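You operate a simulated robot arm through the tools that you are given. There is no shell and no other tool. Be economical: measure what you need, move in short steps, check, and stop when the job is done.

You are at the controls of a simulated two-armed robot. One attempt, no reset.

TASK
Take the purple can and leave it on the shelf under the cleaning bench. Pick up the grey can with one hand, pass it to the other hand and put it in the inside of the wide green tray. Take the blue can and leave it on the top of the vacuum. Open the lower blue drawer, take the black module from the inside of the lower blue drawer and leave it on the top of the blue cabinet and shut the drawer again. Open the spares drawer, take the can from the counter top and put it in the inside of the spares drawer and shut the drawer again. Lift the right cover open. Any order will do. Set down upright: purple can, grey can, blue can, can.

It is judged by the outcome, as a careful person would: the job done as asked, and still so three seconds after it is handed in. It fails if anything else is knocked over, pushed out of place, dropped, spilled or broken. Lids that push on must go on centred and level and be pressed home; caps that screw on are set level and turned clockwise until they are tight.

THE ROBOT
Two 7-joint arms with fingered hands on one trunk, on a base that drives. Base frame: it is fixed to the floor where the robot stands at the start and does not move with it; the origin is under the middle of the robot, x ahead of it, y to its left, z up; the surface under the hand at the start is at about z = 0.72. Readings come in m, degrees, newtons and seconds.
The left shoulder is at the start at [0.07, 0.169, 1.093], the right one opposite. With the tool pointing down near the work surface each hand reaches from about 0.22 to 0.68 m from the robot's upright axis, wherever it stands, measured 20 degrees to its own side. Places, roughly: black module [-1.5, 2.5, 0.5]; blue can [0.75, 0.5, 0.75]; can [-1.75, -2.5, 0.75]; grey can [0.5, 0, 0.75]; inside of the spares drawer [-1.5, -2.7, 0.6]; inside of the wide green tray (18x18 cm) [2.44, -2.3, 0.72]; lower blue drawer [-1.5, 2.5, 0.4]; purple can [0.5, 0, 0.75]; right cover [1.5, 1.9, 0.3]; shelf under the cleaning bench [-1.5, 1.4, 0.2]; spares drawer [-1.5, -2.6, 0.6]; top of the blue cabinet [-1.5, 2.7, 0.8]; top of the vacuum (22x15 cm) [-1.56, -0.48, 0.62]. Payload 3.4 kg a hand.
The tool frame of a hand sits at the grasp point between the pads (the TCP): z along the fingers, y along the line on which they close. The tips reach 0.023 m beyond it. The gripper opens to 0.116 m. The gripper's body begins 0.065 m behind the TCP. The gripper is a hand of 4 fingers: y runs from the thumb to the fingers, the wrist lies at [0, 0, -0.211] in the tool frame, and closing takes about 1.5 s.
Orientation is that of the tool frame in the base frame, as a unit quaternion [x, y, z, w]. With the fingers straight down and closing along the base's y, the tool's x points along the base's -x, its y along +y and its z along -z.

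THE INTERFACE
- The arms move only by the tool move_arm. It takes "left_commands", "right_commands" or both (then of equal length, played together; a hand with none holds still); each is text: rows parted by semicolons, each of 7 numbers parted by spaces: the opening, from 0 (shut) to 1 (fully open), then the shift along the tool's x, y, z in units of 250 mm (1.0 is 250 mm), then the turn, a rotation vector about the tool's x, y, z in units of 60 degrees (1.0 is 60 degrees). In form: fingers x y z rx ry rz; .... A call has 1 to 8 rows; each row is the pose to reach, as a shift and turn from the pose commanded when the call began, along the tool's axes at that moment. A call with a number of a shift or a turn outside -1 to 1 is refused whole. A row lasts 0.2 s, in which the tool goes at most 0.05 m and 8.6 degrees; a call with a longer step from one row to the next is refused whole, and so is a gripper value outside its range. Where a pose cannot be reached the arm comes as near as it can. A force on the tool above 40 N (or 10 N above the force at the start of the call, whichever is more), or a blocked arm, ends the call early, and 0.2 s more pass. Each finger travels about 0.153 m/s and halts on what it meets, pressing with about 28 N; the grip force reading is that of the motor and also rises with nothing between the fingers. The clock runs only during rows and for 0.2 s after the last one: add rows that repeat a pose to give the fingers time. The reply holds the time, the measured pose of the TCP, the force on the tool along the base axes, the opening and the grip force, in the units named above and with some noise, with the torque about the TCP (base axes, N m) and any sound that the robot's microphone picked up.
- Cameras (640 x 400 px; columns grow to the right, rows downward): "scene" is now at [0.133, -0.0016, 1.333]; the picture's right is [0.04, -1.00, 0.00], its down [-0.65, -0.03, -0.76] and it looks along [0.76, 0.03, -0.65] (base axes); focal length 264 px, centre (320, 200). "left" rides on the left gripper at [-0.069, 0.001, -0.09] in its tool frame; the picture's right is [-0.01, -1.00, 0.00], its down [0.79, -0.01, -0.61] and it looks along [0.61, -0.01, 0.79] (tool axes); focal length 251 px, centre (320, 200). "right" rides on the right gripper at [0.069, 0.001, -0.09] in its tool frame; the picture's right is [-0.01, 1.00, 0.00], its down [-0.79, -0.01, -0.61] and it looks along [-0.61, -0.01, 0.80] (tool axes); focal length 251 px, centre (320, 200). There is no depth. A picture from a camera that has moved, and an enlarged one, comes with that camera's place and axes in the base frame and with its lens. The place of the scene camera against the robot may be out by one fixed shift of up to 0.025 m in any direction.
- get_image(camera): a new picture of that camera. It takes no simulated time.
- raise_lower(by): slides the trunk up (or, below 0, down) by that many m; the arms and the scene camera ride with it, the base frame stays. It gives what a move gives, with no picture.
- roll_base(legs): drives the robot by 1 to 6 legs, each [ahead, left, turn to the left] in m, m and degrees, along the robot's own axes; the way and the turn of a leg run together, so that a leg with both is an arc; at most 1.5 m and 180 degrees a leg. The arms and the cameras ride along, it lands a little off, and it stops where it bumps. It gives what a move gives.
- preshape(shape, hand): the hand has 4 fingers and takes this shape, open, in about a second: jaw (thumb against the fingers, like two jaws); tri (thumb and two fingers); tip (a fingertip pinch); poke (one finger out to press); point (the index stretched); flat (the hand flat); cup (the hand cupped); fist (a fist). The gripper value then closes the fingers along that shape, each until it touches; the sizes above hold for jaw. It gives what a move gives, with no picture.
- pan_tilt(pan, tilt): turns the head with the scene camera to pan (to the left, within 86 degrees either way) and tilt (down, from -29 to 69), counted from straight ahead of the robot. It gives what a move gives.
- close_up(camera, box): a new picture of the part [left, top, right, bottom] of that camera's present view, enlarged. It takes no simulated time.
- job_done(): hands the job in; it is judged then, once.

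Work in short steps. Places have to be worked out from the pictures, the camera data and where the tool is seen: move nearer, look again, correct. Check each grasp and each placing, and mend what went wrong. You have 483 turns and 246 pictures in all, those below and enlarged ones among them. Open the grippers and draw the arms clear of the work before you hand the job in, unless the task says otherwise; then end with one line.

The tools are called after "Call:" by a JSON object that holds its "fn" and its "kwargs". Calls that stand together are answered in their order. move_arm: Moves the arms, as the interface text tells. Its arguments: {"type":"object","properties":{"left_commands":{"type":"string"},"right_commands":{"type":"string"}},"required":[]} The other tools are called the same way: raise_lower (by) slides the trunk up or down; preshape (shape, hand) gives the hand a shape; roll_base (legs) drives the base; pan_tilt (pan, tilt) turns the head that bears the scene camera; get_image (camera) takes a picture; close_up (camera, box) takes an enlarged picture of a part of a camera's view; job_done () hands the job in.

At the start:

```text
time_s: 0.0
left_position: [0.4382, 0.2883, 0.9778]
left_tcp_rot: [0.0, 1.0, 0.0, -0.001]
left_force: [0.3, -0.6, 0.5]
left_moment: [0.0, 0.03, -0.02]
left_grip_width: 0.1163
left_finger_force: 0.0
left_shape: jaw
right_position: [0.5623, -0.1405, 1.0463]
right_tcp_rot: [0.001, 1.0, 0.001, 0.001]
right_force: [0.5, 0.6, -0.9]
right_moment: [0.02, -0.02, 0.02]
right_grip_width: 0.1159
right_finger_force: 0.1
right_shape: jaw
trunk travel left (down, up): [-0.6, 0.34]
robot x, y, heading: [-0.0014, -0.002, -0.1]
head pan, tilt: [2.3, 40.7]
```

scene: 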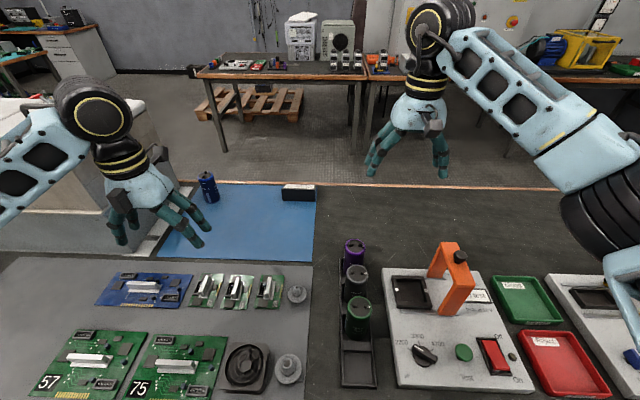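
right: 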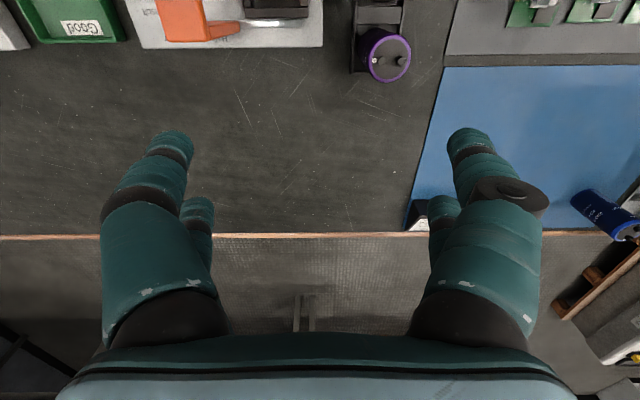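
left: 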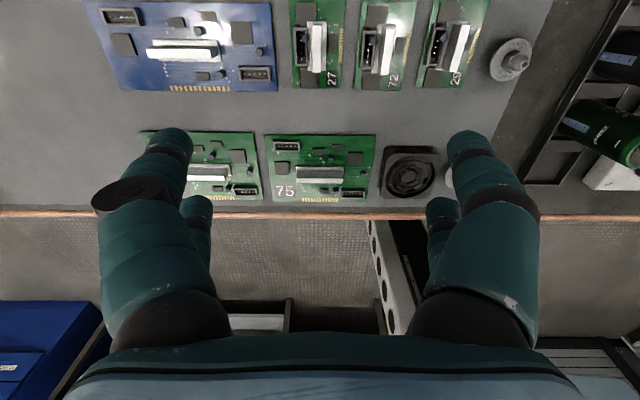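

I start with enlarged views of the cans and of the blue mat, to learn their sizes and places.

Call:
{"fn": "close_up", "kwargs": {"camera": "scene", "box": [300, 220, 420, 395]}}

Call:
{"fn": "close_up", "kwargs": {"camera": "scene", "box": [150, 150, 330, 262]}}

```text
2.29 times, centred on (360, 308) of scene
camera zoom: at [0.133, -0.0016, 1.333], right [0.04, -1.0, 0.0], down [-0.65, -0.03, -0.76], along [0.76, 0.03, -0.65], focal length 604 px, centre (229, -46)
```

zoom: 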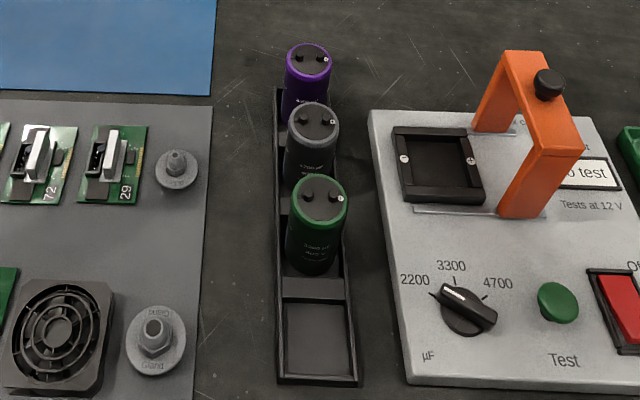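

```text
3.56 times, centred on (240, 206) of scene
camera zoom: at [0.133, -0.0016, 1.333], right [0.04, -1.0, 0.0], down [-0.65, -0.03, -0.76], along [0.76, 0.03, -0.65], focal length 939 px, centre (604, 179)
```

zoom: 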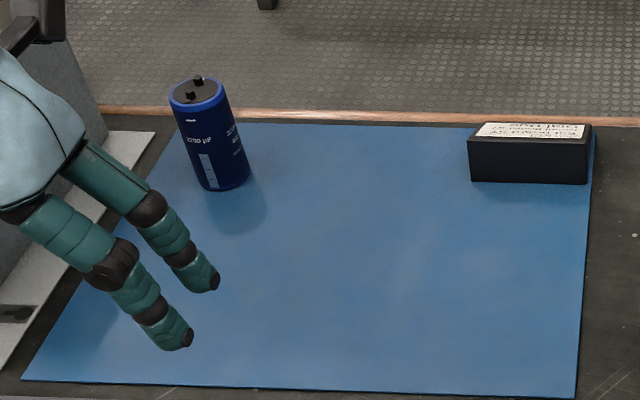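

The three rack cans stand about x 0.58 / 0.50 / 0.42, y -0.075, and the blue can at about (0.83, 0.405). Now I survey the room by panning the head.

Call:
{"fn": "pan_tilt", "kwargs": {"pan": 80, "tilt": 25}}

Call:
{"fn": "get_image", "kwargs": {"camera": "scene"}}

Call:
{"fn": "pan_tilt", "kwargs": {"pan": -80, "tilt": 25}}

Call:
{"fn": "get_image", "kwargs": {"camera": "scene"}}

Call:
{"fn": "pan_tilt", "kwargs": {"pan": 0, "tilt": 10}}

Call:
{"fn": "get_image", "kwargs": {"camera": "scene"}}

```text
time_s: 1.5
left_position: [0.4378, 0.2893, 0.9769]
left_tcp_rot: [0.0, 1.0, 0.001, 0.0]
left_force: [-0.4, -0.1, -0.3]
left_moment: [-0.01, -0.05, 0.03]
left_grip_width: 0.1158
left_finger_force: 0.1
left_shape: jaw
right_position: [0.5631, -0.1399, 1.0471]
right_tcp_rot: [0.0, 1.0, 0.001, 0.001]
right_force: [0.4, 0.0, 0.3]
right_moment: [-0.01, -0.04, -0.01]
right_grip_width: 0.1159
right_finger_force: 0.1
right_shape: jaw
trunk travel left (down, up): [-0.6, 0.34]
robot x, y, heading: [0.0003, 0.0024, -0.2]
head pan, tilt: [80.0, 25.0]
```

```text
240 pictures are left
camera scene: at [0.0646, 0.0858, 1.3574], right [0.98, -0.17, 0.0], down [-0.07, -0.42, -0.91], along [0.16, 0.89, -0.42], focal length 264 px, centre (320, 200)
```

scene: 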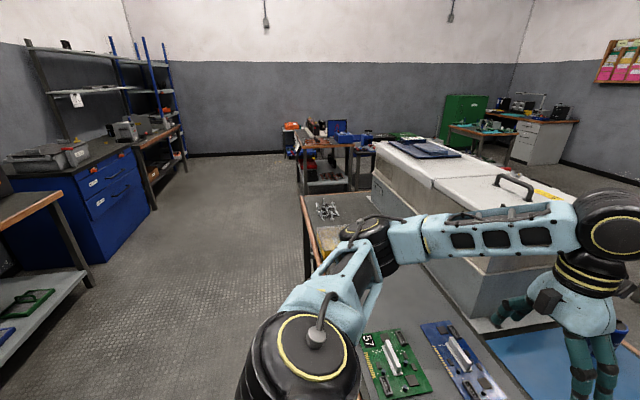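

```text
time_s: 4.0
left_position: [0.4378, 0.2883, 0.9777]
left_tcp_rot: [0.0, 1.0, 0.0, 0.0]
left_force: [0.6, 0.1, -0.3]
left_moment: [0.01, 0.0, -0.01]
left_grip_width: 0.1159
left_finger_force: 0.1
left_shape: jaw
right_position: [0.5617, -0.1419, 1.0483]
right_tcp_rot: [0.002, 1.0, 0.0, 0.001]
right_force: [0.1, -0.3, 0.2]
right_moment: [0.0, 0.02, 0.0]
right_grip_width: 0.1159
right_finger_force: 0.0
right_shape: jaw
trunk travel left (down, up): [-0.6, 0.34]
robot x, y, heading: [0.0004, 0.0018, 0.2]
head pan, tilt: [-80.0, 25.0]
```

```text
239 pictures are left
camera scene: at [0.0646, -0.0957, 1.3574], right [-0.98, -0.17, 0.0], down [-0.07, 0.42, -0.91], along [0.16, -0.89, -0.42], focal length 264 px, centre (320, 200)
```

scene: 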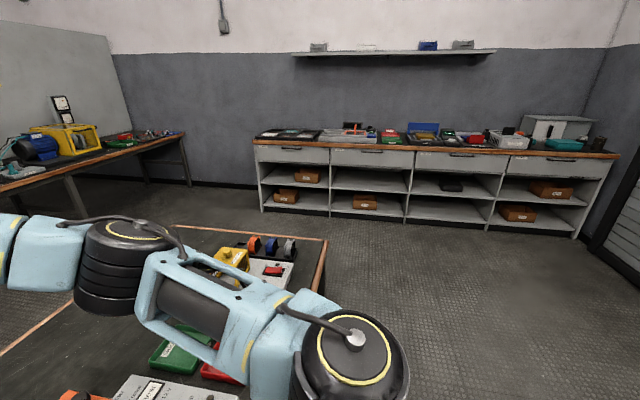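

```text
time_s: 5.5
left_position: [0.4374, 0.2882, 0.9776]
left_tcp_rot: [0.0, 1.0, 0.0, 0.001]
left_force: [-1.2, 0.3, 0.4]
left_moment: [-0.04, 0.01, -0.01]
left_grip_width: 0.1159
left_finger_force: 0.1
left_shape: jaw
right_position: [0.5621, -0.1415, 1.0478]
right_tcp_rot: [0.001, 1.0, 0.0, 0.001]
right_force: [0.4, -0.3, 0.3]
right_moment: [-0.01, -0.01, -0.03]
right_grip_width: 0.1162
right_finger_force: 0.1
right_shape: jaw
trunk travel left (down, up): [-0.6, 0.34]
robot x, y, heading: [0.0002, -0.0023, -0.3]
head pan, tilt: [0.0, 10.0]
```

```text
238 pictures are left
camera scene: at [0.1415, -0.005, 1.3817], right [0.0, -1.0, 0.0], down [-0.17, 0.0, -0.98], along [0.98, 0.0, -0.17], focal length 264 px, centre (320, 200)
```

scene: 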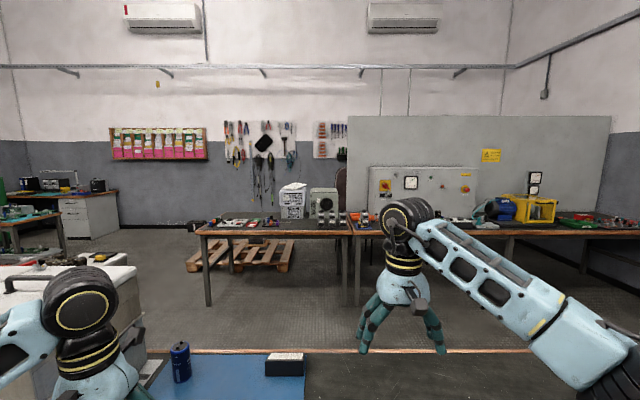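

The left side shows the chest, blue cabinets and the benches behind me; the spares counter is to the right. I begin with the grey can: move the right hand over it, staying high, and look.

Call:
{"fn": "pan_tilt", "kwargs": {"pan": 0, "tilt": 45}}

Call:
{"fn": "move_arm", "kwargs": {"right_commands": "1 0.12 0.13 0 0 0 0;1 0.248 0.264 0 0 0 0;1 0.248 0.264 0.18 0 0 0;1 0.248 0.264 0.36 0 0 0"}}

Call:
{"fn": "get_image", "kwargs": {"camera": "scene"}}

Call:
{"fn": "get_image", "kwargs": {"camera": "right"}}

```text
time_s: 6.5
left_position: [0.4375, 0.2895, 0.9776]
left_tcp_rot: [0.0, 1.0, 0.001, 0.0]
left_force: [-0.7, -0.3, 0.3]
left_moment: [0.02, 0.0, 0.01]
left_grip_width: 0.1157
left_finger_force: 0.0
left_shape: jaw
right_position: [0.5621, -0.1409, 1.0472]
right_tcp_rot: [0.001, 1.0, -0.001, 0.001]
right_force: [-0.6, 0.8, 0.1]
right_moment: [0.07, 0.01, -0.01]
right_grip_width: 0.116
right_finger_force: 0.1
right_shape: jaw
trunk travel left (down, up): [-0.6, 0.34]
robot x, y, heading: [-0.0003, -0.0018, -0.0]
head pan, tilt: [0.0, 45.0]
```

```text
time_s: 7.5
left_position: [0.4385, 0.2893, 0.9778]
left_tcp_rot: [0.0, 1.0, 0.0, -0.001]
left_force: [1.5, -0.5, -0.9]
left_moment: [-0.01, -0.04, -0.01]
left_grip_width: 0.1158
left_finger_force: 0.0
left_shape: jaw
right_position: [0.5011, -0.0734, 0.9564]
right_tcp_rot: [0.001, 1.0, 0.0, 0.001]
right_force: [-0.5, -0.3, -0.4]
right_moment: [0.03, 0.0, 0.0]
right_grip_width: 0.116
right_finger_force: 0.0
right_shape: jaw
trunk travel left (down, up): [-0.6, 0.34]
robot x, y, heading: [-0.0001, 0.0007, -0.0]
head pan, tilt: [0.0, 45.0]
```

```text
237 pictures are left
camera scene: at [0.1301, -0.0049, 1.3268], right [0.0, -1.0, 0.0], down [-0.71, 0.0, -0.71], along [0.71, 0.0, -0.71], focal length 264 px, centre (320, 200)
```

scene: 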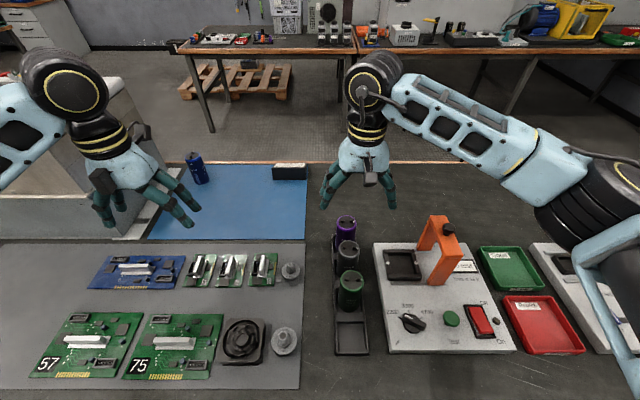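

```text
236 pictures are left
camera right: at [0.433, -0.0725, 1.045], right [0.01, 1.0, 0.0], down [0.79, -0.01, 0.61], along [0.61, -0.01, -0.79], focal length 251 px, centre (320, 200)
```

right: 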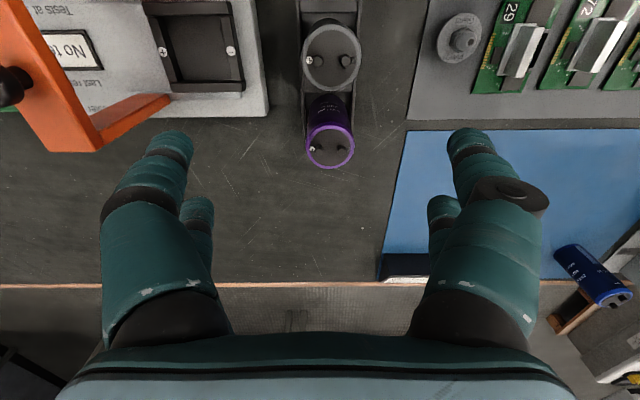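

The right hand camera and scene camera agree: grey can at about (0.466, -0.066), top near z 0.82. I shift above it and lower partway with a slightly narrower opening.

Call:
{"fn": "move_arm", "kwargs": {"right_commands": "0.8 0.14 0.03 0 0 0 0;0.8 0.14 0.03 0.17 0 0 0;0.8 0.14 0.03 0.3 0 0 0"}}

Call:
{"fn": "get_image", "kwargs": {"camera": "scene"}}

Call:
{"fn": "get_image", "kwargs": {"camera": "right"}}

```text
time_s: 8.3
left_position: [0.4379, 0.2887, 0.9774]
left_tcp_rot: [0.001, 1.0, 0.0, 0.001]
left_force: [-0.4, -0.3, 0.7]
left_moment: [-0.02, 0.02, -0.01]
left_grip_width: 0.116
left_finger_force: 0.0
left_shape: jaw
right_position: [0.4666, -0.0668, 0.8814]
right_tcp_rot: [0.0, 1.0, 0.0, 0.001]
right_force: [-0.4, -0.6, 0.2]
right_moment: [0.0, -0.01, -0.01]
right_grip_width: 0.0931
right_finger_force: 0.0
right_shape: jaw
trunk travel left (down, up): [-0.6, 0.34]
robot x, y, heading: [0.0007, 0.0013, 0.5]
head pan, tilt: [0.0, 45.0]
```

```text
235 pictures are left
camera scene: at [0.1298, -0.0052, 1.3268], right [0.0, -1.0, 0.0], down [-0.71, 0.0, -0.71], along [0.71, 0.0, -0.71], focal length 264 px, centre (320, 200)
```

scene: 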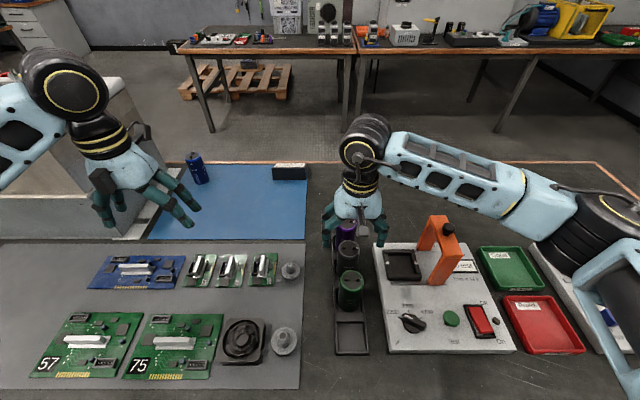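

```text
234 pictures are left
camera right: at [0.3976, -0.0666, 0.9701], right [0.01, 1.0, 0.0], down [0.79, -0.01, 0.61], along [0.61, -0.01, -0.79], focal length 251 px, centre (320, 200)
```

right: 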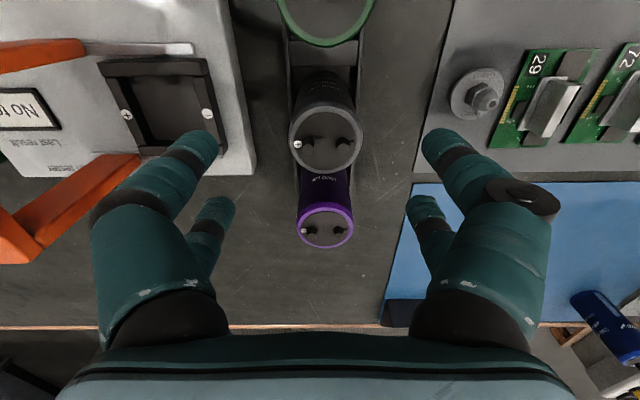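

Grey can centre at (0.464, -0.064), top z 0.822. I lower to TCP z 0.80 and close.

Call:
{"fn": "move_arm", "kwargs": {"right_commands": "0.8 0.008 0.01 0.16 0 0 0;0.8 0.008 0.01 0.32 0 0 0;0.4 0.008 0.01 0.32 0 0 0;0 0.008 0.01 0.32 0 0 0;0 0.008 0.01 0.32 0 0 0;0 0.008 0.01 0.32 0 0 0"}}

Call:
{"fn": "get_image", "kwargs": {"camera": "right"}}

```text
time_s: 9.7
left_position: [0.4392, 0.2888, 0.977]
left_tcp_rot: [0.0, 1.0, 0.0, -0.001]
left_force: [0.0, 0.0, 0.6]
left_moment: [0.02, 0.0, -0.02]
left_grip_width: 0.1161
left_finger_force: 0.1
left_shape: jaw
right_position: [0.4617, -0.0637, 0.8007]
right_tcp_rot: [0.001, 1.0, -0.001, 0.001]
right_force: [-0.1, 0.3, -0.9]
right_moment: [0.0, 0.04, 0.02]
right_grip_width: 0.0254
right_finger_force: 28.3
right_shape: jaw
trunk travel left (down, up): [-0.6, 0.34]
robot x, y, heading: [-0.0013, -0.0, 0.1]
head pan, tilt: [0.0, 45.0]
```

```text
233 pictures are left
camera right: at [0.3944, -0.0637, 0.89], right [0.01, 1.0, 0.0], down [0.79, -0.01, 0.61], along [0.61, -0.01, -0.79], focal length 251 px, centre (320, 200)
```

right: 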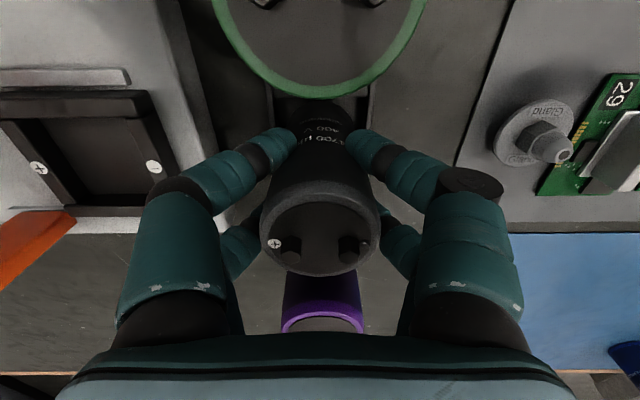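

The fingers hold the can. I lift it straight up.

Call:
{"fn": "move_arm", "kwargs": {"right_commands": "0 0 0 -0.15 0 0 0;0 0 0 -0.3 0 0 0;0 0 0 -0.45 0 0 0;0 0 0 -0.6 0 0 0;0 0 0 -0.75 0 0 0"}}

Call:
{"fn": "get_image", "kwargs": {"camera": "scene"}}

```text
time_s: 10.9
left_position: [0.4383, 0.2899, 0.9781]
left_tcp_rot: [0.0, 1.0, 0.0, 0.0]
left_force: [0.6, -0.6, -0.4]
left_moment: [0.03, 0.01, 0.02]
left_grip_width: 0.1158
left_finger_force: 0.0
left_shape: jaw
right_position: [0.4599, -0.0615, 0.9904]
right_tcp_rot: [0.001, 1.0, 0.0, 0.001]
right_force: [-0.6, 0.1, -3.0]
right_moment: [0.03, -0.02, -0.03]
right_grip_width: 0.0249
right_finger_force: 28.1
right_shape: jaw
trunk travel left (down, up): [-0.6, 0.34]
robot x, y, heading: [0.0037, -0.0024, -0.0]
head pan, tilt: [0.0, 45.0]
```

```text
232 pictures are left
camera scene: at [0.1297, -0.0046, 1.3268], right [0.0, -1.0, 0.0], down [-0.71, 0.0, -0.71], along [0.71, 0.0, -0.71], focal length 264 px, centre (320, 200)
```

scene: 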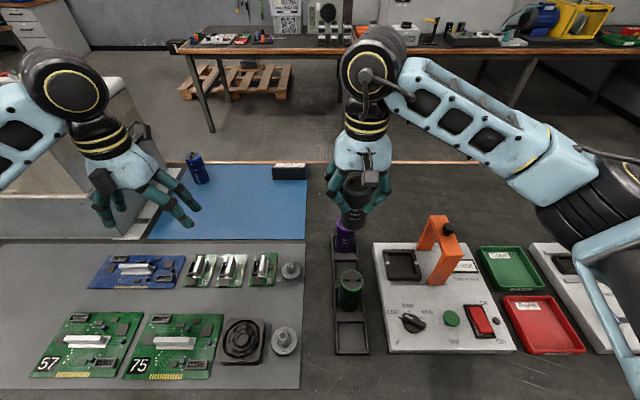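

Lifted cleanly, but to leave room for the left hand I want a higher grip. I lower it back into its slot, regrip 2 cm higher and lift again.

Call:
{"fn": "move_arm", "kwargs": {"right_commands": "0 0 0 0.15 0 0 0;0 0 0 0.3 0 0 0;0 0 0 0.45 0 0 0;0 0 0 0.6 0 0 0;0 0 0 0.74 0 0 0;0 0 0 0.75 0 0 0;0.5 0 0 0.75 0 0 0;0.6 0 0 0.75 0 0 0"}}

Call:
{"fn": "move_arm", "kwargs": {"right_commands": "0.6 0 0 -0.08 0 0 0;0.3 0 0 -0.08 0 0 0;0 0 0 -0.08 0 0 0;0 0 0 -0.08 0 0 0;0 0 0 -0.08 0 0 0;0 0 0 -0.08 0 0 0"}}

Call:
{"fn": "get_image", "kwargs": {"camera": "right"}}

```text
time_s: 12.7
left_position: [0.4369, 0.29, 0.9779]
left_tcp_rot: [0.0, 1.0, 0.0, 0.0]
left_force: [0.2, 0.5, 0.2]
left_moment: [-0.01, -0.01, -0.03]
left_grip_width: 0.1159
left_finger_force: 0.0
left_shape: jaw
right_position: [0.4635, -0.0653, 0.8016]
right_tcp_rot: [0.002, 1.0, 0.0, 0.001]
right_force: [-0.5, -0.1, 0.3]
right_moment: [0.0, -0.02, -0.01]
right_grip_width: 0.0691
right_finger_force: 0.0
right_shape: jaw
trunk travel left (down, up): [-0.6, 0.34]
robot x, y, heading: [-0.0002, 0.0024, 0.1]
head pan, tilt: [0.0, 45.0]
```

```text
time_s: 14.1
left_position: [0.4383, 0.2901, 0.9774]
left_tcp_rot: [0.0, 1.0, 0.0, -0.001]
left_force: [-0.5, 0.3, 0.7]
left_moment: [0.0, -0.04, -0.01]
left_grip_width: 0.1161
left_finger_force: 0.0
left_shape: jaw
right_position: [0.4644, -0.0653, 0.8214]
right_tcp_rot: [0.001, 1.0, 0.0, 0.001]
right_force: [0.6, 0.9, -0.4]
right_moment: [0.0, -0.04, 0.02]
right_grip_width: 0.0263
right_finger_force: 27.9
right_shape: jaw
trunk travel left (down, up): [-0.6, 0.34]
robot x, y, heading: [0.0014, -0.0003, -0.0]
head pan, tilt: [0.0, 45.0]
```

```text
231 pictures are left
camera right: at [0.3959, -0.0639, 0.9101], right [0.01, 1.0, 0.0], down [0.79, -0.01, 0.61], along [0.61, -0.01, -0.79], focal length 251 px, centre (320, 200)
```

right: 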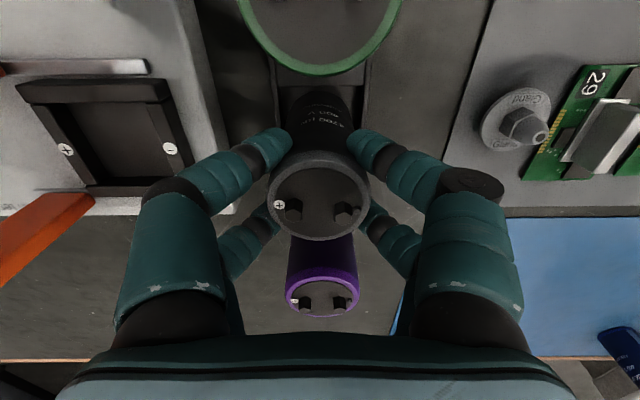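

Good grip near the top rim. I lift it, and bring it a bit toward the middle; meanwhile the left hand starts turning to a 45° slanted approach from the left.

Call:
{"fn": "move_arm", "kwargs": {"right_commands": "0 0 0 -0.18 0 0 0;0 0 0 -0.36 0 0 0;0 0 0 -0.54 0 0 0;0 0 0 -0.7 0 0 0;0 0.09 0.09 -0.8 0 0 0;0 0.17 0.18 -0.8 0 0 0", "left_commands": "1 0 0.0 0 0.049 0.049 -0.118;1 0 0 0 0.098 0.098 -0.236;1 0 0 0 0.147 0.147 -0.354;1 0 0 0 0.195 0.195 -0.472;1 0 0 0 0.244 0.244 -0.59;1 0 0 0 0.293 0.293 -0.7075"}}

Call:
{"fn": "get_image", "kwargs": {"camera": "scene"}}

```text
time_s: 15.5
left_position: [0.4374, 0.2898, 0.9766]
left_tcp_rot: [-0.36, 0.908, -0.15, -0.15]
left_force: [-0.3, -0.8, 0.5]
left_moment: [-0.01, 0.01, 0.02]
left_grip_width: 0.1158
left_finger_force: 0.0
left_shape: jaw
right_position: [0.421, -0.0189, 1.0211]
right_tcp_rot: [0.001, 1.0, -0.001, 0.001]
right_force: [-0.2, -0.7, -2.4]
right_moment: [-0.01, 0.0, 0.0]
right_grip_width: 0.0258
right_finger_force: 27.9
right_shape: jaw
trunk travel left (down, up): [-0.6, 0.34]
robot x, y, heading: [-0.0038, 0.0003, -0.1]
head pan, tilt: [0.0, 45.0]
```

```text
230 pictures are left
camera scene: at [0.1299, -0.0038, 1.3268], right [0.0, -1.0, 0.0], down [-0.71, 0.0, -0.71], along [0.71, 0.0, -0.71], focal length 264 px, centre (320, 200)
```

scene: 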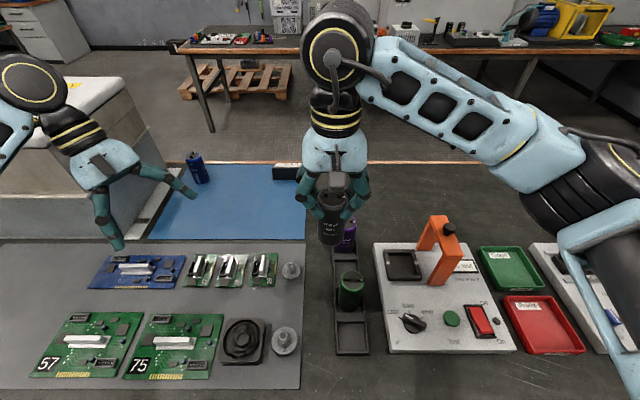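

Turning reached. I finish the left hand's turn.

Call:
{"fn": "move_arm", "kwargs": {"left_commands": "1 0 0.0 0 0.049 0.049 -0.118;1 0 0 0 0.098 0.098 -0.236;1 0 0 0 0.147 0.147 -0.354;1 0 0 0 0.195 0.195 -0.472;1 0 0 0 0.244 0.244 -0.59;1 0 0 0 0.293 0.293 -0.7075"}}

Call:
{"fn": "get_image", "kwargs": {"camera": "left"}}

Call:
{"fn": "get_image", "kwargs": {"camera": "scene"}}

```text
time_s: 16.9
left_position: [0.4878, 0.3168, 0.9468]
left_tcp_rot: [-0.648, 0.656, -0.273, -0.274]
left_force: [0.0, -0.3, 0.2]
left_moment: [0.0, 0.01, 0.02]
left_grip_width: 0.1157
left_finger_force: 0.1
left_shape: jaw
left hand out of reach, approached as far as the arm can: row 4, 5, 6
right_position: [0.4212, -0.0177, 1.0211]
right_tcp_rot: [0.002, 1.0, 0.0, 0.001]
right_force: [-0.2, 0.5, -2.6]
right_moment: [0.0, 0.0, 0.0]
right_grip_width: 0.0254
right_finger_force: 27.8
right_shape: jaw
trunk travel left (down, up): [-0.6, 0.34]
robot x, y, heading: [-0.0001, 0.0009, 0.1]
head pan, tilt: [0.0, 45.0]
```

```text
229 pictures are left
camera left: at [0.4896, 0.4291, 0.9604], right [1.0, 0.0, 0.0], down [0.0, -0.12, 0.99], along [0.0, -0.99, -0.12], focal length 251 px, centre (320, 200)
```

left: 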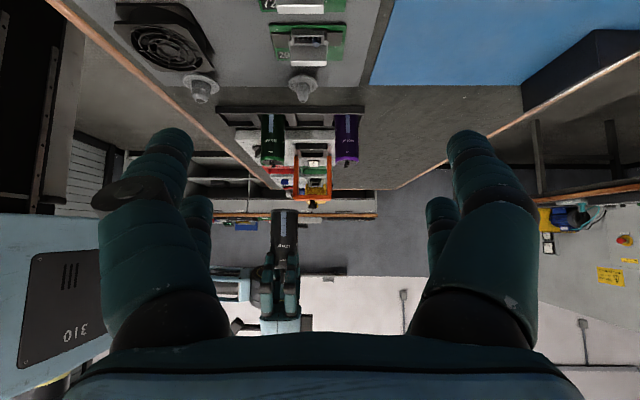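

```text
228 pictures are left
camera scene: at [0.1305, -0.0044, 1.3267], right [0.0, -1.0, 0.0], down [-0.71, 0.0, -0.71], along [0.71, 0.0, -0.71], focal length 264 px, centre (320, 200)
```

scene: 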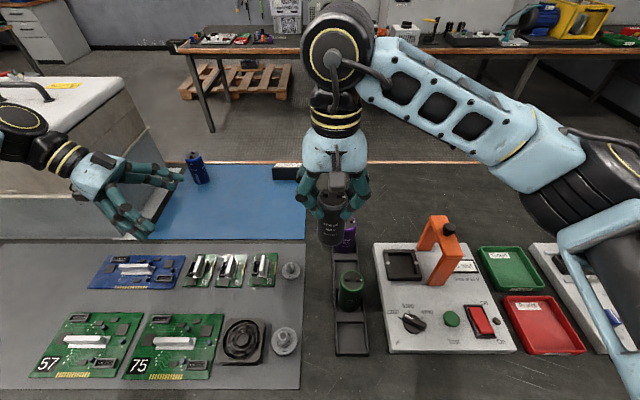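

Orientation is reached; the hand is at its reach limit there, so I bring it in toward the can to a standoff of about 12 cm.

Call:
{"fn": "move_arm", "kwargs": {"left_commands": "1 0.125 0.016 0.144 0 0 0;1 0.25 0.033 0.288 0 0 0;1 0.374 0.05 0.432 0 0 0;1 0.498 0.066 0.577 0 0 0"}}

Call:
{"fn": "get_image", "kwargs": {"camera": "left"}}

Call:
{"fn": "get_image", "kwargs": {"camera": "scene"}}

```text
time_s: 17.9
left_position: [0.4812, 0.1901, 0.8681]
left_tcp_rot: [-0.642, 0.664, -0.272, -0.27]
left_force: [-0.2, -0.6, 0.6]
left_moment: [0.0, 0.01, 0.0]
left_grip_width: 0.1156
left_finger_force: 0.1
left_shape: jaw
left hand out of reach, approached as far as the arm can: row 1, 2, 3, 4
right_position: [0.4224, -0.0195, 1.0205]
right_tcp_rot: [0.002, 1.0, 0.001, -0.001]
right_force: [-0.3, 0.2, -1.7]
right_moment: [0.02, 0.01, 0.01]
right_grip_width: 0.0255
right_finger_force: 28.3
right_shape: jaw
trunk travel left (down, up): [-0.6, 0.34]
robot x, y, heading: [-0.0004, -0.002, 0.2]
head pan, tilt: [0.0, 45.0]
```

```text
227 pictures are left
camera left: at [0.4849, 0.3019, 0.8832], right [1.0, -0.02, 0.01], down [-0.01, -0.13, 0.99], along [-0.02, -0.99, -0.13], focal length 251 px, centre (320, 200)
```

left: 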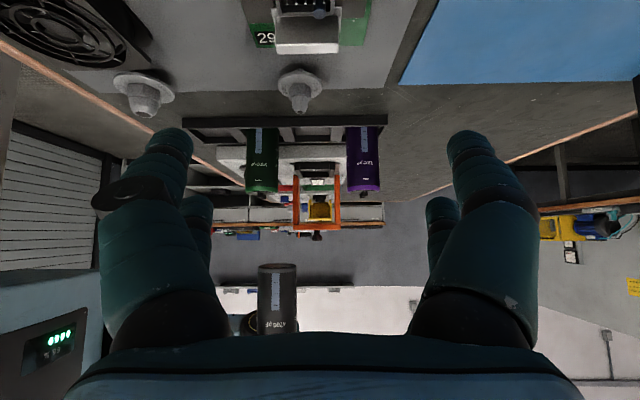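

```text
226 pictures are left
camera scene: at [0.1306, -0.006, 1.3267], right [0.0, -1.0, 0.0], down [-0.71, 0.0, -0.71], along [0.71, 0.0, -0.71], focal length 264 px, centre (320, 200)
```

scene: 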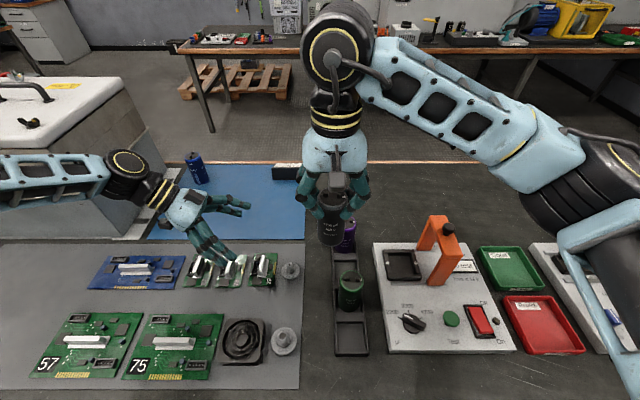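

The left arm is near its limit with this hand posture. Geometry is better the other way round: left holds from the top, right takes it slanted with forward pitch. So I put the grey can back into its slot with the right hand and untwist the left.

Call:
{"fn": "move_arm", "kwargs": {"right_commands": "0 -0.09 -0.09 0 0 0 0;0 -0.17 -0.18 0 0 0 0;0 -0.17 -0.18 0.2 0 0 0;0 -0.17 -0.18 0.4 0 0 0;0 -0.17 -0.18 0.6 0 0 0;0 -0.17 -0.18 0.72 0 0 0;0 -0.17 -0.18 0.79 0 0 0;0 -0.17 -0.18 0.8 0 0 0", "left_commands": "1 -0.125 -0.016 -0.144 0 0 0;1 -0.25 -0.033 -0.288 0 0 0;1 -0.25 -0.033 -0.288 -0.049 -0.049 0.118;1 -0.25 -0.033 -0.288 -0.098 -0.098 0.236;1 -0.25 -0.033 -0.288 -0.147 -0.147 0.354;1 -0.25 -0.033 -0.288 -0.195 -0.195 0.472;1 -0.25 -0.033 -0.288 -0.244 -0.244 0.59;1 -0.25 -0.033 -0.288 -0.293 -0.293 0.7075"}}

Call:
{"fn": "get_image", "kwargs": {"camera": "right"}}

```text
time_s: 19.7
left_position: [0.489, 0.2883, 0.8757]
left_tcp_rot: [-0.359, 0.91, -0.148, -0.149]
left_force: [0.2, -0.2, -0.2]
left_moment: [0.0, -0.02, 0.01]
left_grip_width: 0.1157
left_finger_force: 0.1
left_shape: jaw
right_position: [0.4641, -0.0653, 0.8216]
right_tcp_rot: [0.0, 1.0, 0.0, 0.001]
right_force: [1.0, 0.3, -3.9]
right_moment: [-0.01, -0.01, -0.02]
right_grip_width: 0.0249
right_finger_force: 28.2
right_shape: jaw
trunk travel left (down, up): [-0.6, 0.34]
robot x, y, heading: [0.0001, -0.0002, -0.1]
head pan, tilt: [0.0, 45.0]
```

```text
225 pictures are left
camera right: at [0.3951, -0.0646, 0.9104], right [0.01, 1.0, 0.0], down [0.79, -0.01, 0.61], along [0.61, -0.01, -0.79], focal length 251 px, centre (320, 200)
```

right: 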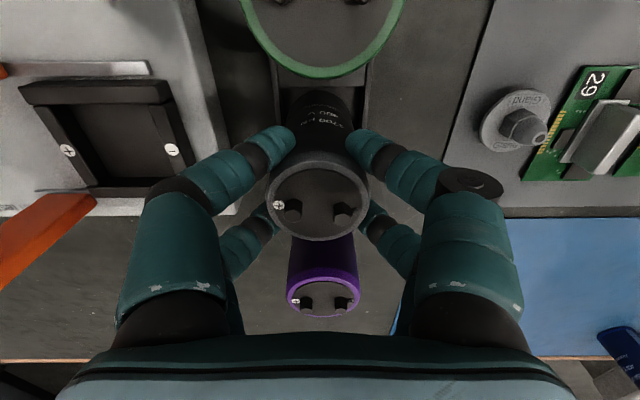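

It is back in its slot. I release, raise and clear the right hand while the left finishes untwisting and rises.

Call:
{"fn": "move_arm", "kwargs": {"right_commands": "0.3 0 0 0 0 0 0;0.6 0 0 0 0 0 0;0.7 0 0 -0.2 0 0 0;0.8 0 0 -0.4 0 0 0;1 0 -0.15 -0.5 0 0 0;1 0 -0.32 -0.55 0 0 0;1 0 -0.5 -0.6 0 0 0;1 0 -0.68 -0.65 0 0 0", "left_commands": "1 0 0 -0.1 -0.049 -0.049 0.118;1 0 0 -0.2 -0.098 -0.098 0.236;1 0 0 -0.3 -0.147 -0.147 0.354;1 0 0 -0.4 -0.195 -0.195 0.472;1 0 0 -0.4 -0.244 -0.244 0.59;1 0 0 -0.4 -0.293 -0.293 0.7075;1 0 0 -0.4 -0.293 -0.293 0.7075;1 0 0 -0.4 -0.293 -0.293 0.7075"}}

Call:
{"fn": "get_image", "kwargs": {"camera": "scene"}}

```text
time_s: 21.5
left_position: [0.5066, 0.3264, 0.9679]
left_tcp_rot: [0.0, 1.0, 0.0, 0.0]
left_force: [-1.1, 0.1, 0.9]
left_moment: [0.02, -0.01, 0.03]
left_grip_width: 0.1161
left_finger_force: 0.1
left_shape: jaw
right_position: [0.4622, -0.238, 0.9875]
right_tcp_rot: [0.0, 1.0, 0.0, 0.001]
right_force: [-0.1, 0.6, 0.3]
right_moment: [0.0, -0.03, 0.0]
right_grip_width: 0.1158
right_finger_force: 0.1
right_shape: jaw
trunk travel left (down, up): [-0.6, 0.34]
robot x, y, heading: [-0.0023, -0.0019, -0.1]
head pan, tilt: [0.0, 45.0]
```

```text
224 pictures are left
camera scene: at [0.1291, -0.0065, 1.3269], right [0.0, -1.0, 0.0], down [-0.71, 0.0, -0.71], along [0.71, 0.0, -0.71], focal length 264 px, centre (320, 200)
```

scene: 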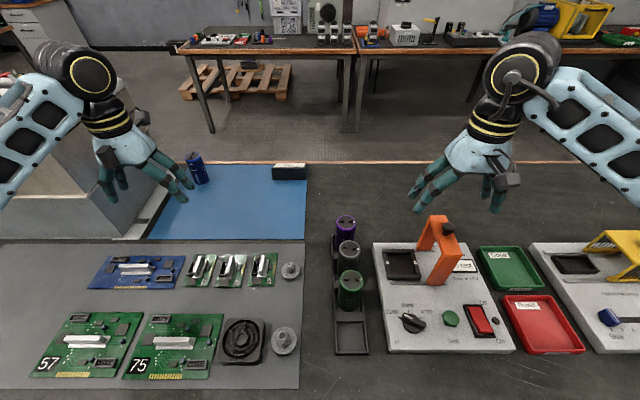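

Grey is back standing in its slot. Now the left hand moves over it.

Call:
{"fn": "move_arm", "kwargs": {"left_commands": "1 0 -0.19 -0.02 0 0 0;1 0 -0.38 -0.02 0 0 0;1 0.04 -0.57 -0.02 0 0 0;1 0.08 -0.76 -0.02 0 0 0;0.9 0.13 -0.94 -0.02 0 0 0", "right_commands": "1 0 -0.1 0 0 0 0;1 0 -0.2 0 0 0 0;1 0 -0.3 0 0 0 0;1 0 -0.4 0 0 0 0;1 0 -0.5 0 0 0 0"}}

Call:
{"fn": "move_arm", "kwargs": {"left_commands": "0.8 0.02 -0.19 0 0 0 0;0.8 0.04 -0.38 0 0 0 0;0.8 0.04 -0.63 0.12 0 0 0;0.8 0.04 -0.63 0.3 0 0 0"}}

Call:
{"fn": "get_image", "kwargs": {"camera": "left"}}

```text
time_s: 22.7
left_position: [0.473, 0.0884, 0.9725]
left_tcp_rot: [0.0, 1.0, 0.001, 0.0]
left_force: [1.0, 0.6, -0.2]
left_moment: [0.02, 0.02, 0.01]
left_grip_width: 0.1045
left_finger_force: 0.2
left_shape: jaw
right_position: [0.4614, -0.3612, 0.9844]
right_tcp_rot: [0.001, 1.0, 0.0, 0.0]
right_force: [0.3, 0.1, 0.1]
right_moment: [0.01, 0.01, 0.0]
right_grip_width: 0.116
right_finger_force: 0.0
right_shape: jaw
trunk travel left (down, up): [-0.6, 0.34]
robot x, y, heading: [0.0026, -0.0019, -0.1]
head pan, tilt: [0.0, 45.0]
```

```text
refused: row 3 steps farther than a row can; nothing moved
```

```text
223 pictures are left
camera left: at [0.5424, 0.0879, 1.0608], right [0.01, -1.0, 0.0], down [-0.79, -0.01, 0.61], along [-0.61, 0.0, -0.79], focal length 251 px, centre (320, 200)
```

left: 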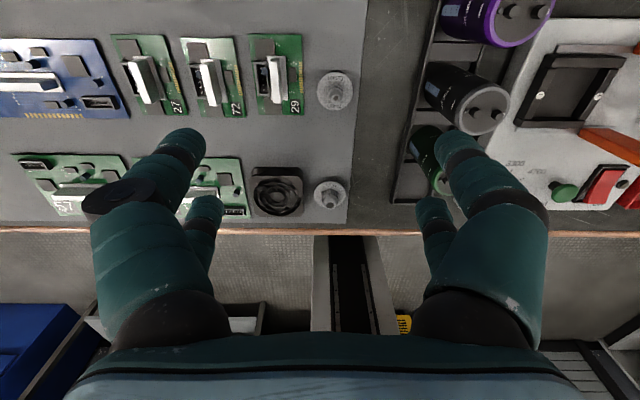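

One row was too long; I repeat with shorter rows.

Call:
{"fn": "move_arm", "kwargs": {"left_commands": "0.8 0.01 -0.19 0 0 0 0;0.8 0.036 -0.38 0 0 0 0;0.8 0.036 -0.56 0 0 0 0;0.8 0.036 -0.61 0.15 0 0 0;0.8 0.036 -0.61 0.3 0 0 0"}}

Call:
{"fn": "get_image", "kwargs": {"camera": "left"}}

```text
time_s: 23.9
left_position: [0.4624, -0.061, 0.8966]
left_tcp_rot: [-0.001, 1.0, 0.0, 0.0]
left_force: [-0.8, 0.4, -1.2]
left_moment: [0.03, 0.04, -0.01]
left_grip_width: 0.0933
left_finger_force: 0.1
left_shape: jaw
right_position: [0.4626, -0.3589, 0.9846]
right_tcp_rot: [0.0, 1.0, 0.0, 0.001]
right_force: [1.1, -1.0, -0.5]
right_moment: [-0.02, 0.01, 0.0]
right_grip_width: 0.1157
right_finger_force: 0.1
right_shape: jaw
trunk travel left (down, up): [-0.6, 0.34]
robot x, y, heading: [-0.0047, -0.0037, -0.2]
head pan, tilt: [0.0, 45.0]
```

```text
222 pictures are left
camera left: at [0.532, -0.0612, 0.9868], right [0.01, -1.0, 0.0], down [-0.79, -0.01, 0.61], along [-0.61, -0.01, -0.79], focal length 251 px, centre (320, 200)
```

left: 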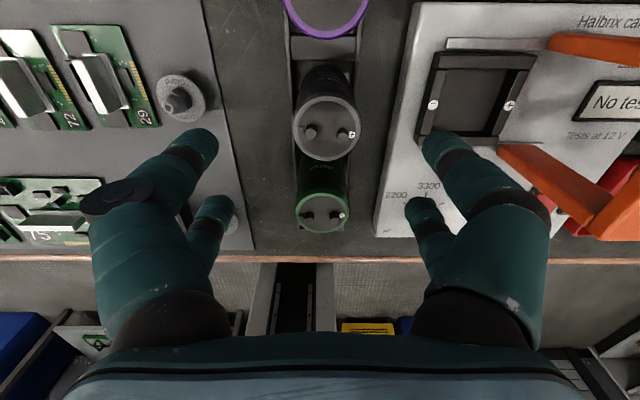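

Alignment within a few mm. I descend to z 0.82, close and check.

Call:
{"fn": "move_arm", "kwargs": {"left_commands": "0.8 -0.012 -0.016 0.16 0 0 0;0.8 -0.012 -0.016 0.3 0 0 0;0.4 -0.012 -0.016 0.3 0 0 0;0 -0.012 -0.016 0.3 0 0 0;0 -0.012 -0.016 0.3 0 0 0;0 -0.012 -0.016 0.3 0 0 0;0 -0.012 -0.016 0.3 0 0 0"}}

Call:
{"fn": "get_image", "kwargs": {"camera": "left"}}

```text
time_s: 25.5
left_position: [0.4668, -0.0661, 0.8198]
left_tcp_rot: [-0.001, 1.0, 0.001, -0.001]
left_force: [0.3, 0.1, -0.8]
left_moment: [0.01, -0.03, -0.01]
left_grip_width: 0.0255
left_finger_force: 27.8
left_shape: jaw
right_position: [0.4626, -0.3583, 0.9831]
right_tcp_rot: [0.001, 1.0, 0.001, 0.001]
right_force: [0.4, 0.3, -0.6]
right_moment: [-0.01, -0.01, 0.07]
right_grip_width: 0.116
right_finger_force: 0.0
right_shape: jaw
trunk travel left (down, up): [-0.6, 0.34]
robot x, y, heading: [0.0017, -0.0027, 0.1]
head pan, tilt: [0.0, 45.0]
```

```text
221 pictures are left
camera left: at [0.5372, -0.0656, 0.9104], right [0.01, -1.0, 0.0], down [-0.79, -0.01, 0.61], along [-0.61, -0.01, -0.79], focal length 251 px, centre (320, 200)
```

left: 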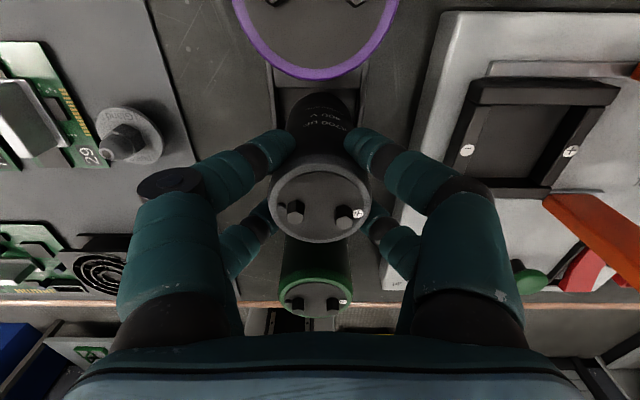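

Gripped. I lift it with the left hand, bring it inward and yaw it; the right hand turns to a slanted pose (pitched forward 45°, yawed 45° left).

Call:
{"fn": "move_arm", "kwargs": {"left_commands": "0 0 0 -0.18 0 0 0;0 0 0 -0.36 0 0 0;0 0 0 -0.54 0 0 0.125;0 0.03 0.09 -0.72 0 0 0.25;0 0.06 0.18 -0.8 0 0 0.375;0 0.06 0.27 -0.8 0 0 0.5;0 0.06 0.34 -0.8 0 0 0.625;0 0.06 0.34 -0.8 0 0 0.75", "right_commands": "1 0 0 0 -0.037 -0.089 -0.089;1 0 0 0 -0.0735 -0.178 -0.178;1 0 0 0 -0.11 -0.267 -0.267;1 0 0 0 -0.147 -0.355 -0.355;1 0 0 0 -0.184 -0.444 -0.444;1 0 0 0 -0.22 -0.533 -0.533;1 0 0 0 -0.257 -0.622 -0.622;1 0 0 0 -0.294 -0.711 -0.711"}}

Call:
{"fn": "get_image", "kwargs": {"camera": "scene"}}

```text
refused: row 4 steps farther than a row can; nothing moved
```

```text
220 pictures are left
camera scene: at [0.1302, -0.0052, 1.3267], right [0.0, -1.0, 0.0], down [-0.71, 0.0, -0.71], along [0.71, 0.0, -0.71], focal length 264 px, centre (320, 200)
```

scene: 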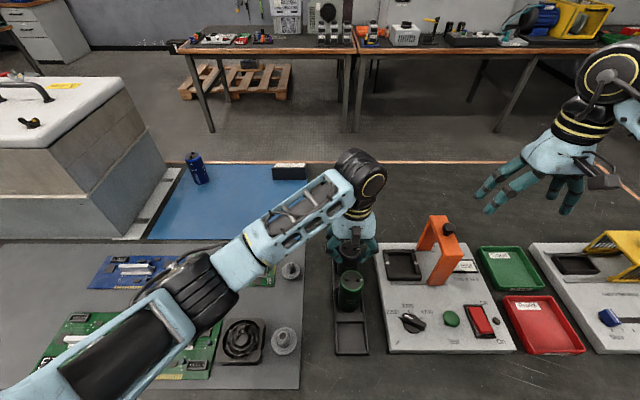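

A combined step was too long; same motion with gentler steps.

Call:
{"fn": "move_arm", "kwargs": {"left_commands": "0 0 0 -0.18 0 0 0;0 0 0 -0.36 0 0 0;0 0 0 -0.54 0 0 0.125;0 0 0 -0.72 0 0 0.25;0 0.03 0.1 -0.8 0 0 0.375;0 0.06 0.2 -0.8 0 0 0.5;0 0.06 0.28 -0.8 0 0 0.625;0 0.06 0.34 -0.8 0 0 0.75", "right_commands": "1 0 0 0 -0.037 -0.089 -0.089;1 0 0 0 -0.0735 -0.178 -0.178;1 0 0 0 -0.11 -0.267 -0.267;1 0 0 0 -0.147 -0.355 -0.355;1 0 0 0 -0.184 -0.444 -0.444;1 0 0 0 -0.22 -0.533 -0.533;1 0 0 0 -0.257 -0.622 -0.622;1 0 0 0 -0.294 -0.711 -0.711"}}

Call:
{"fn": "get_image", "kwargs": {"camera": "scene"}}

```text
time_s: 27.3
left_position: [0.4528, 0.0196, 1.0234]
left_tcp_rot: [0.384, 0.923, -0.001, -0.001]
left_force: [0.9, 0.2, -2.6]
left_moment: [0.01, 0.01, 0.03]
left_grip_width: 0.0234
left_finger_force: 28.6
left_shape: jaw
right_position: [0.4627, -0.3606, 0.9839]
right_tcp_rot: [-0.354, 0.853, 0.146, 0.355]
right_force: [0.5, 0.8, -0.8]
right_moment: [0.0, 0.0, -0.02]
right_grip_width: 0.1159
right_finger_force: 0.0
right_shape: jaw
trunk travel left (down, up): [-0.6, 0.34]
robot x, y, heading: [-0.0001, 0.0036, 0.2]
head pan, tilt: [0.0, 45.0]
```

```text
219 pictures are left
camera scene: at [0.1299, -0.0045, 1.3268], right [0.0, -1.0, 0.0], down [-0.71, 0.0, -0.71], along [0.71, 0.0, -0.71], focal length 264 px, centre (320, 200)
```

scene: 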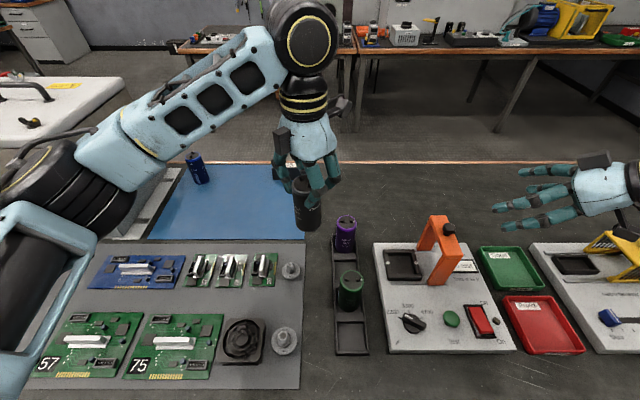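

Both postures reached. I look through the right camera to see the can and check what is around the hand.

Call:
{"fn": "get_image", "kwargs": {"camera": "right"}}

Call:
{"fn": "close_up", "kwargs": {"camera": "scene", "box": [480, 120, 640, 260]}}

Call:
{"fn": "close_up", "kwargs": {"camera": "scene", "box": [230, 80, 390, 240]}}

```text
218 pictures are left
camera right: at [0.3834, -0.4384, 0.998], right [-0.7, 0.71, 0.0], down [0.1, 0.09, 0.99], along [0.71, 0.7, -0.13], focal length 251 px, centre (320, 200)
```

right: 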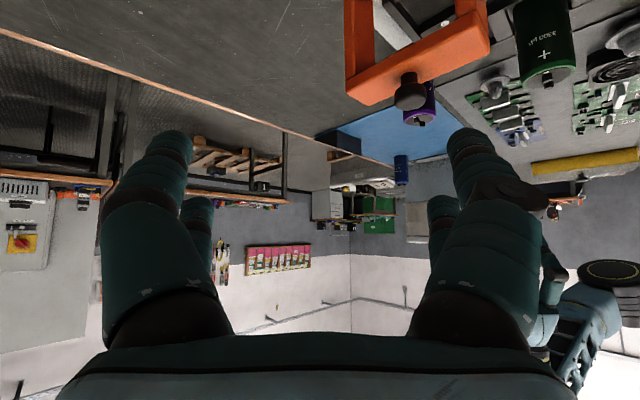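

```text
2.86 times, centred on (560, 190) of scene
camera zoom: at [0.1299, -0.0045, 1.3268], right [0.0, -1.0, 0.0], down [-0.71, 0.0, -0.71], along [0.71, 0.0, -0.71], focal length 755 px, centre (-366, 229)
```

zoom: 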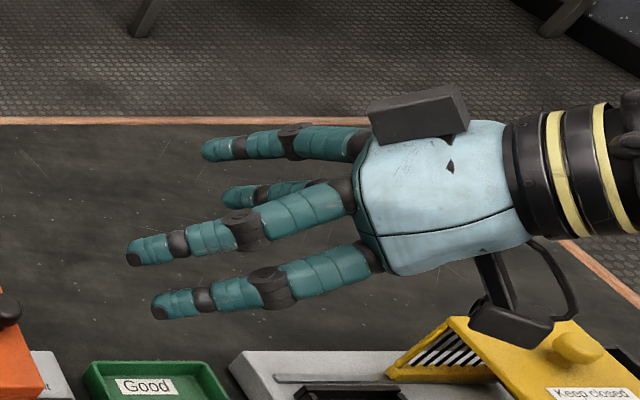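

```text
2.50 times, centred on (310, 160) of scene
camera zoom: at [0.1299, -0.0045, 1.3268], right [0.0, -1.0, 0.0], down [-0.71, 0.0, -0.71], along [0.71, 0.0, -0.71], focal length 660 px, centre (345, 300)
```

zoom: 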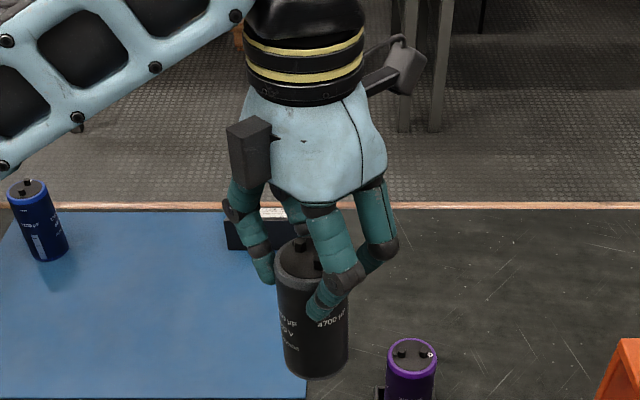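

The hand's camera sits safely below/behind. I bring the right hand toward a standoff point about 13 cm from the can.

Call:
{"fn": "move_arm", "kwargs": {"right_commands": "1 -0.043 0.147 0.057 0 0 0;1 -0.085 0.295 0.114 0 0 0;1 -0.128 0.442 0.17 0 0 0;1 -0.17 0.59 0.227 0 0 0;1 -0.213 0.737 0.284 0 0 0;1 -0.256 0.885 0.341 0 0 0"}}

Call:
{"fn": "get_image", "kwargs": {"camera": "right"}}

Call:
{"fn": "get_image", "kwargs": {"camera": "scene"}}

```text
time_s: 28.7
left_position: [0.4544, 0.0222, 1.0217]
left_tcp_rot: [0.382, 0.924, -0.002, 0.0]
left_force: [-0.1, 2.0, -3.3]
left_moment: [0.01, -0.01, -0.01]
left_grip_width: 0.0232
left_finger_force: 28.1
left_shape: jaw
right_position: [0.4107, -0.1272, 0.9727]
right_tcp_rot: [-0.355, 0.853, 0.146, 0.354]
right_force: [-0.3, 0.7, 0.3]
right_moment: [-0.03, 0.0, 0.0]
right_grip_width: 0.116
right_finger_force: 0.1
right_shape: jaw
right hand out of reach, approached as far as the arm can: row 5, 6
trunk travel left (down, up): [-0.6, 0.34]
robot x, y, heading: [0.0031, -0.0017, 0.1]
head pan, tilt: [0.0, 45.0]
```

```text
215 pictures are left
camera right: at [0.3309, -0.206, 0.9859], right [-0.7, 0.71, 0.0], down [0.1, 0.09, 0.99], along [0.7, 0.7, -0.13], focal length 251 px, centre (320, 200)
```

right: 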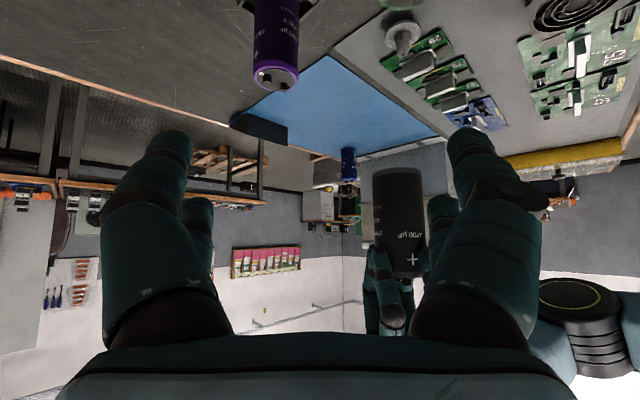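

```text
214 pictures are left
camera scene: at [0.1312, -0.0021, 1.3266], right [0.0, -1.0, 0.0], down [-0.71, 0.0, -0.71], along [0.71, 0.0, -0.71], focal length 264 px, centre (320, 200)
```

scene: 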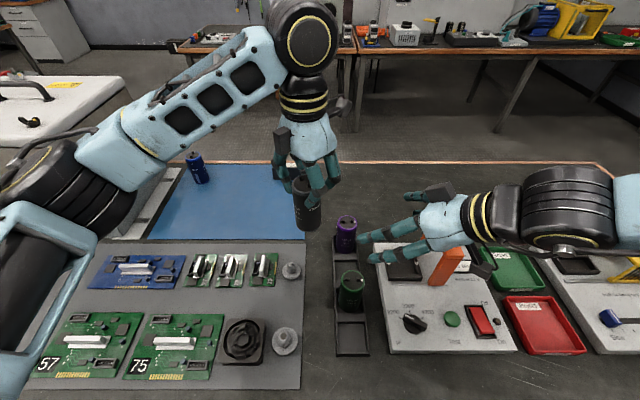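

The right arm limits at (0.41, -0.13). I move the can (left hand) 7 cm forward‑right so it lines up with the right hand's approach line.

Call:
{"fn": "move_arm", "kwargs": {"left_commands": "0 -0.15 -0.012 -0.016 0 0 0;0 -0.3 -0.023 -0.032 0 0 0"}}

Call:
{"fn": "get_image", "kwargs": {"camera": "right"}}

```text
time_s: 29.3
left_position: [0.5023, -0.0381, 1.0303]
left_tcp_rot: [0.382, 0.924, 0.0, 0.0]
left_force: [0.4, 0.0, -2.6]
left_moment: [-0.01, 0.02, 0.01]
left_grip_width: 0.0232
left_finger_force: 28.3
left_shape: jaw
right_position: [0.4093, -0.13, 0.9726]
right_tcp_rot: [-0.353, 0.854, 0.146, 0.354]
right_force: [-0.1, 0.0, -0.6]
right_moment: [-0.03, 0.03, 0.02]
right_grip_width: 0.1159
right_finger_force: 0.1
right_shape: jaw
trunk travel left (down, up): [-0.6, 0.34]
robot x, y, heading: [0.0039, 0.0001, -0.4]
head pan, tilt: [0.0, 45.0]
```

```text
213 pictures are left
camera right: at [0.3306, -0.2094, 0.9855], right [-0.7, 0.71, 0.01], down [0.1, 0.09, 0.99], along [0.7, 0.7, -0.13], focal length 251 px, centre (320, 200)
```

right: 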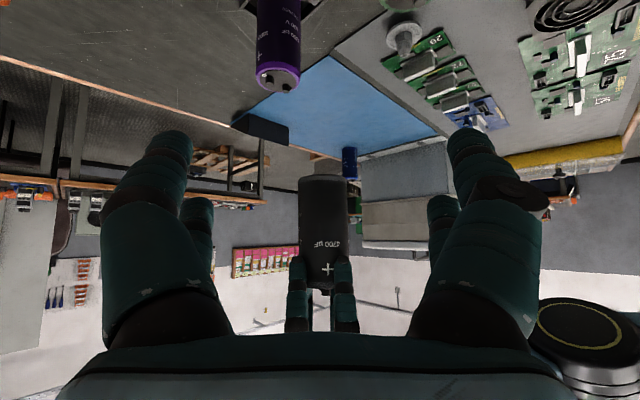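

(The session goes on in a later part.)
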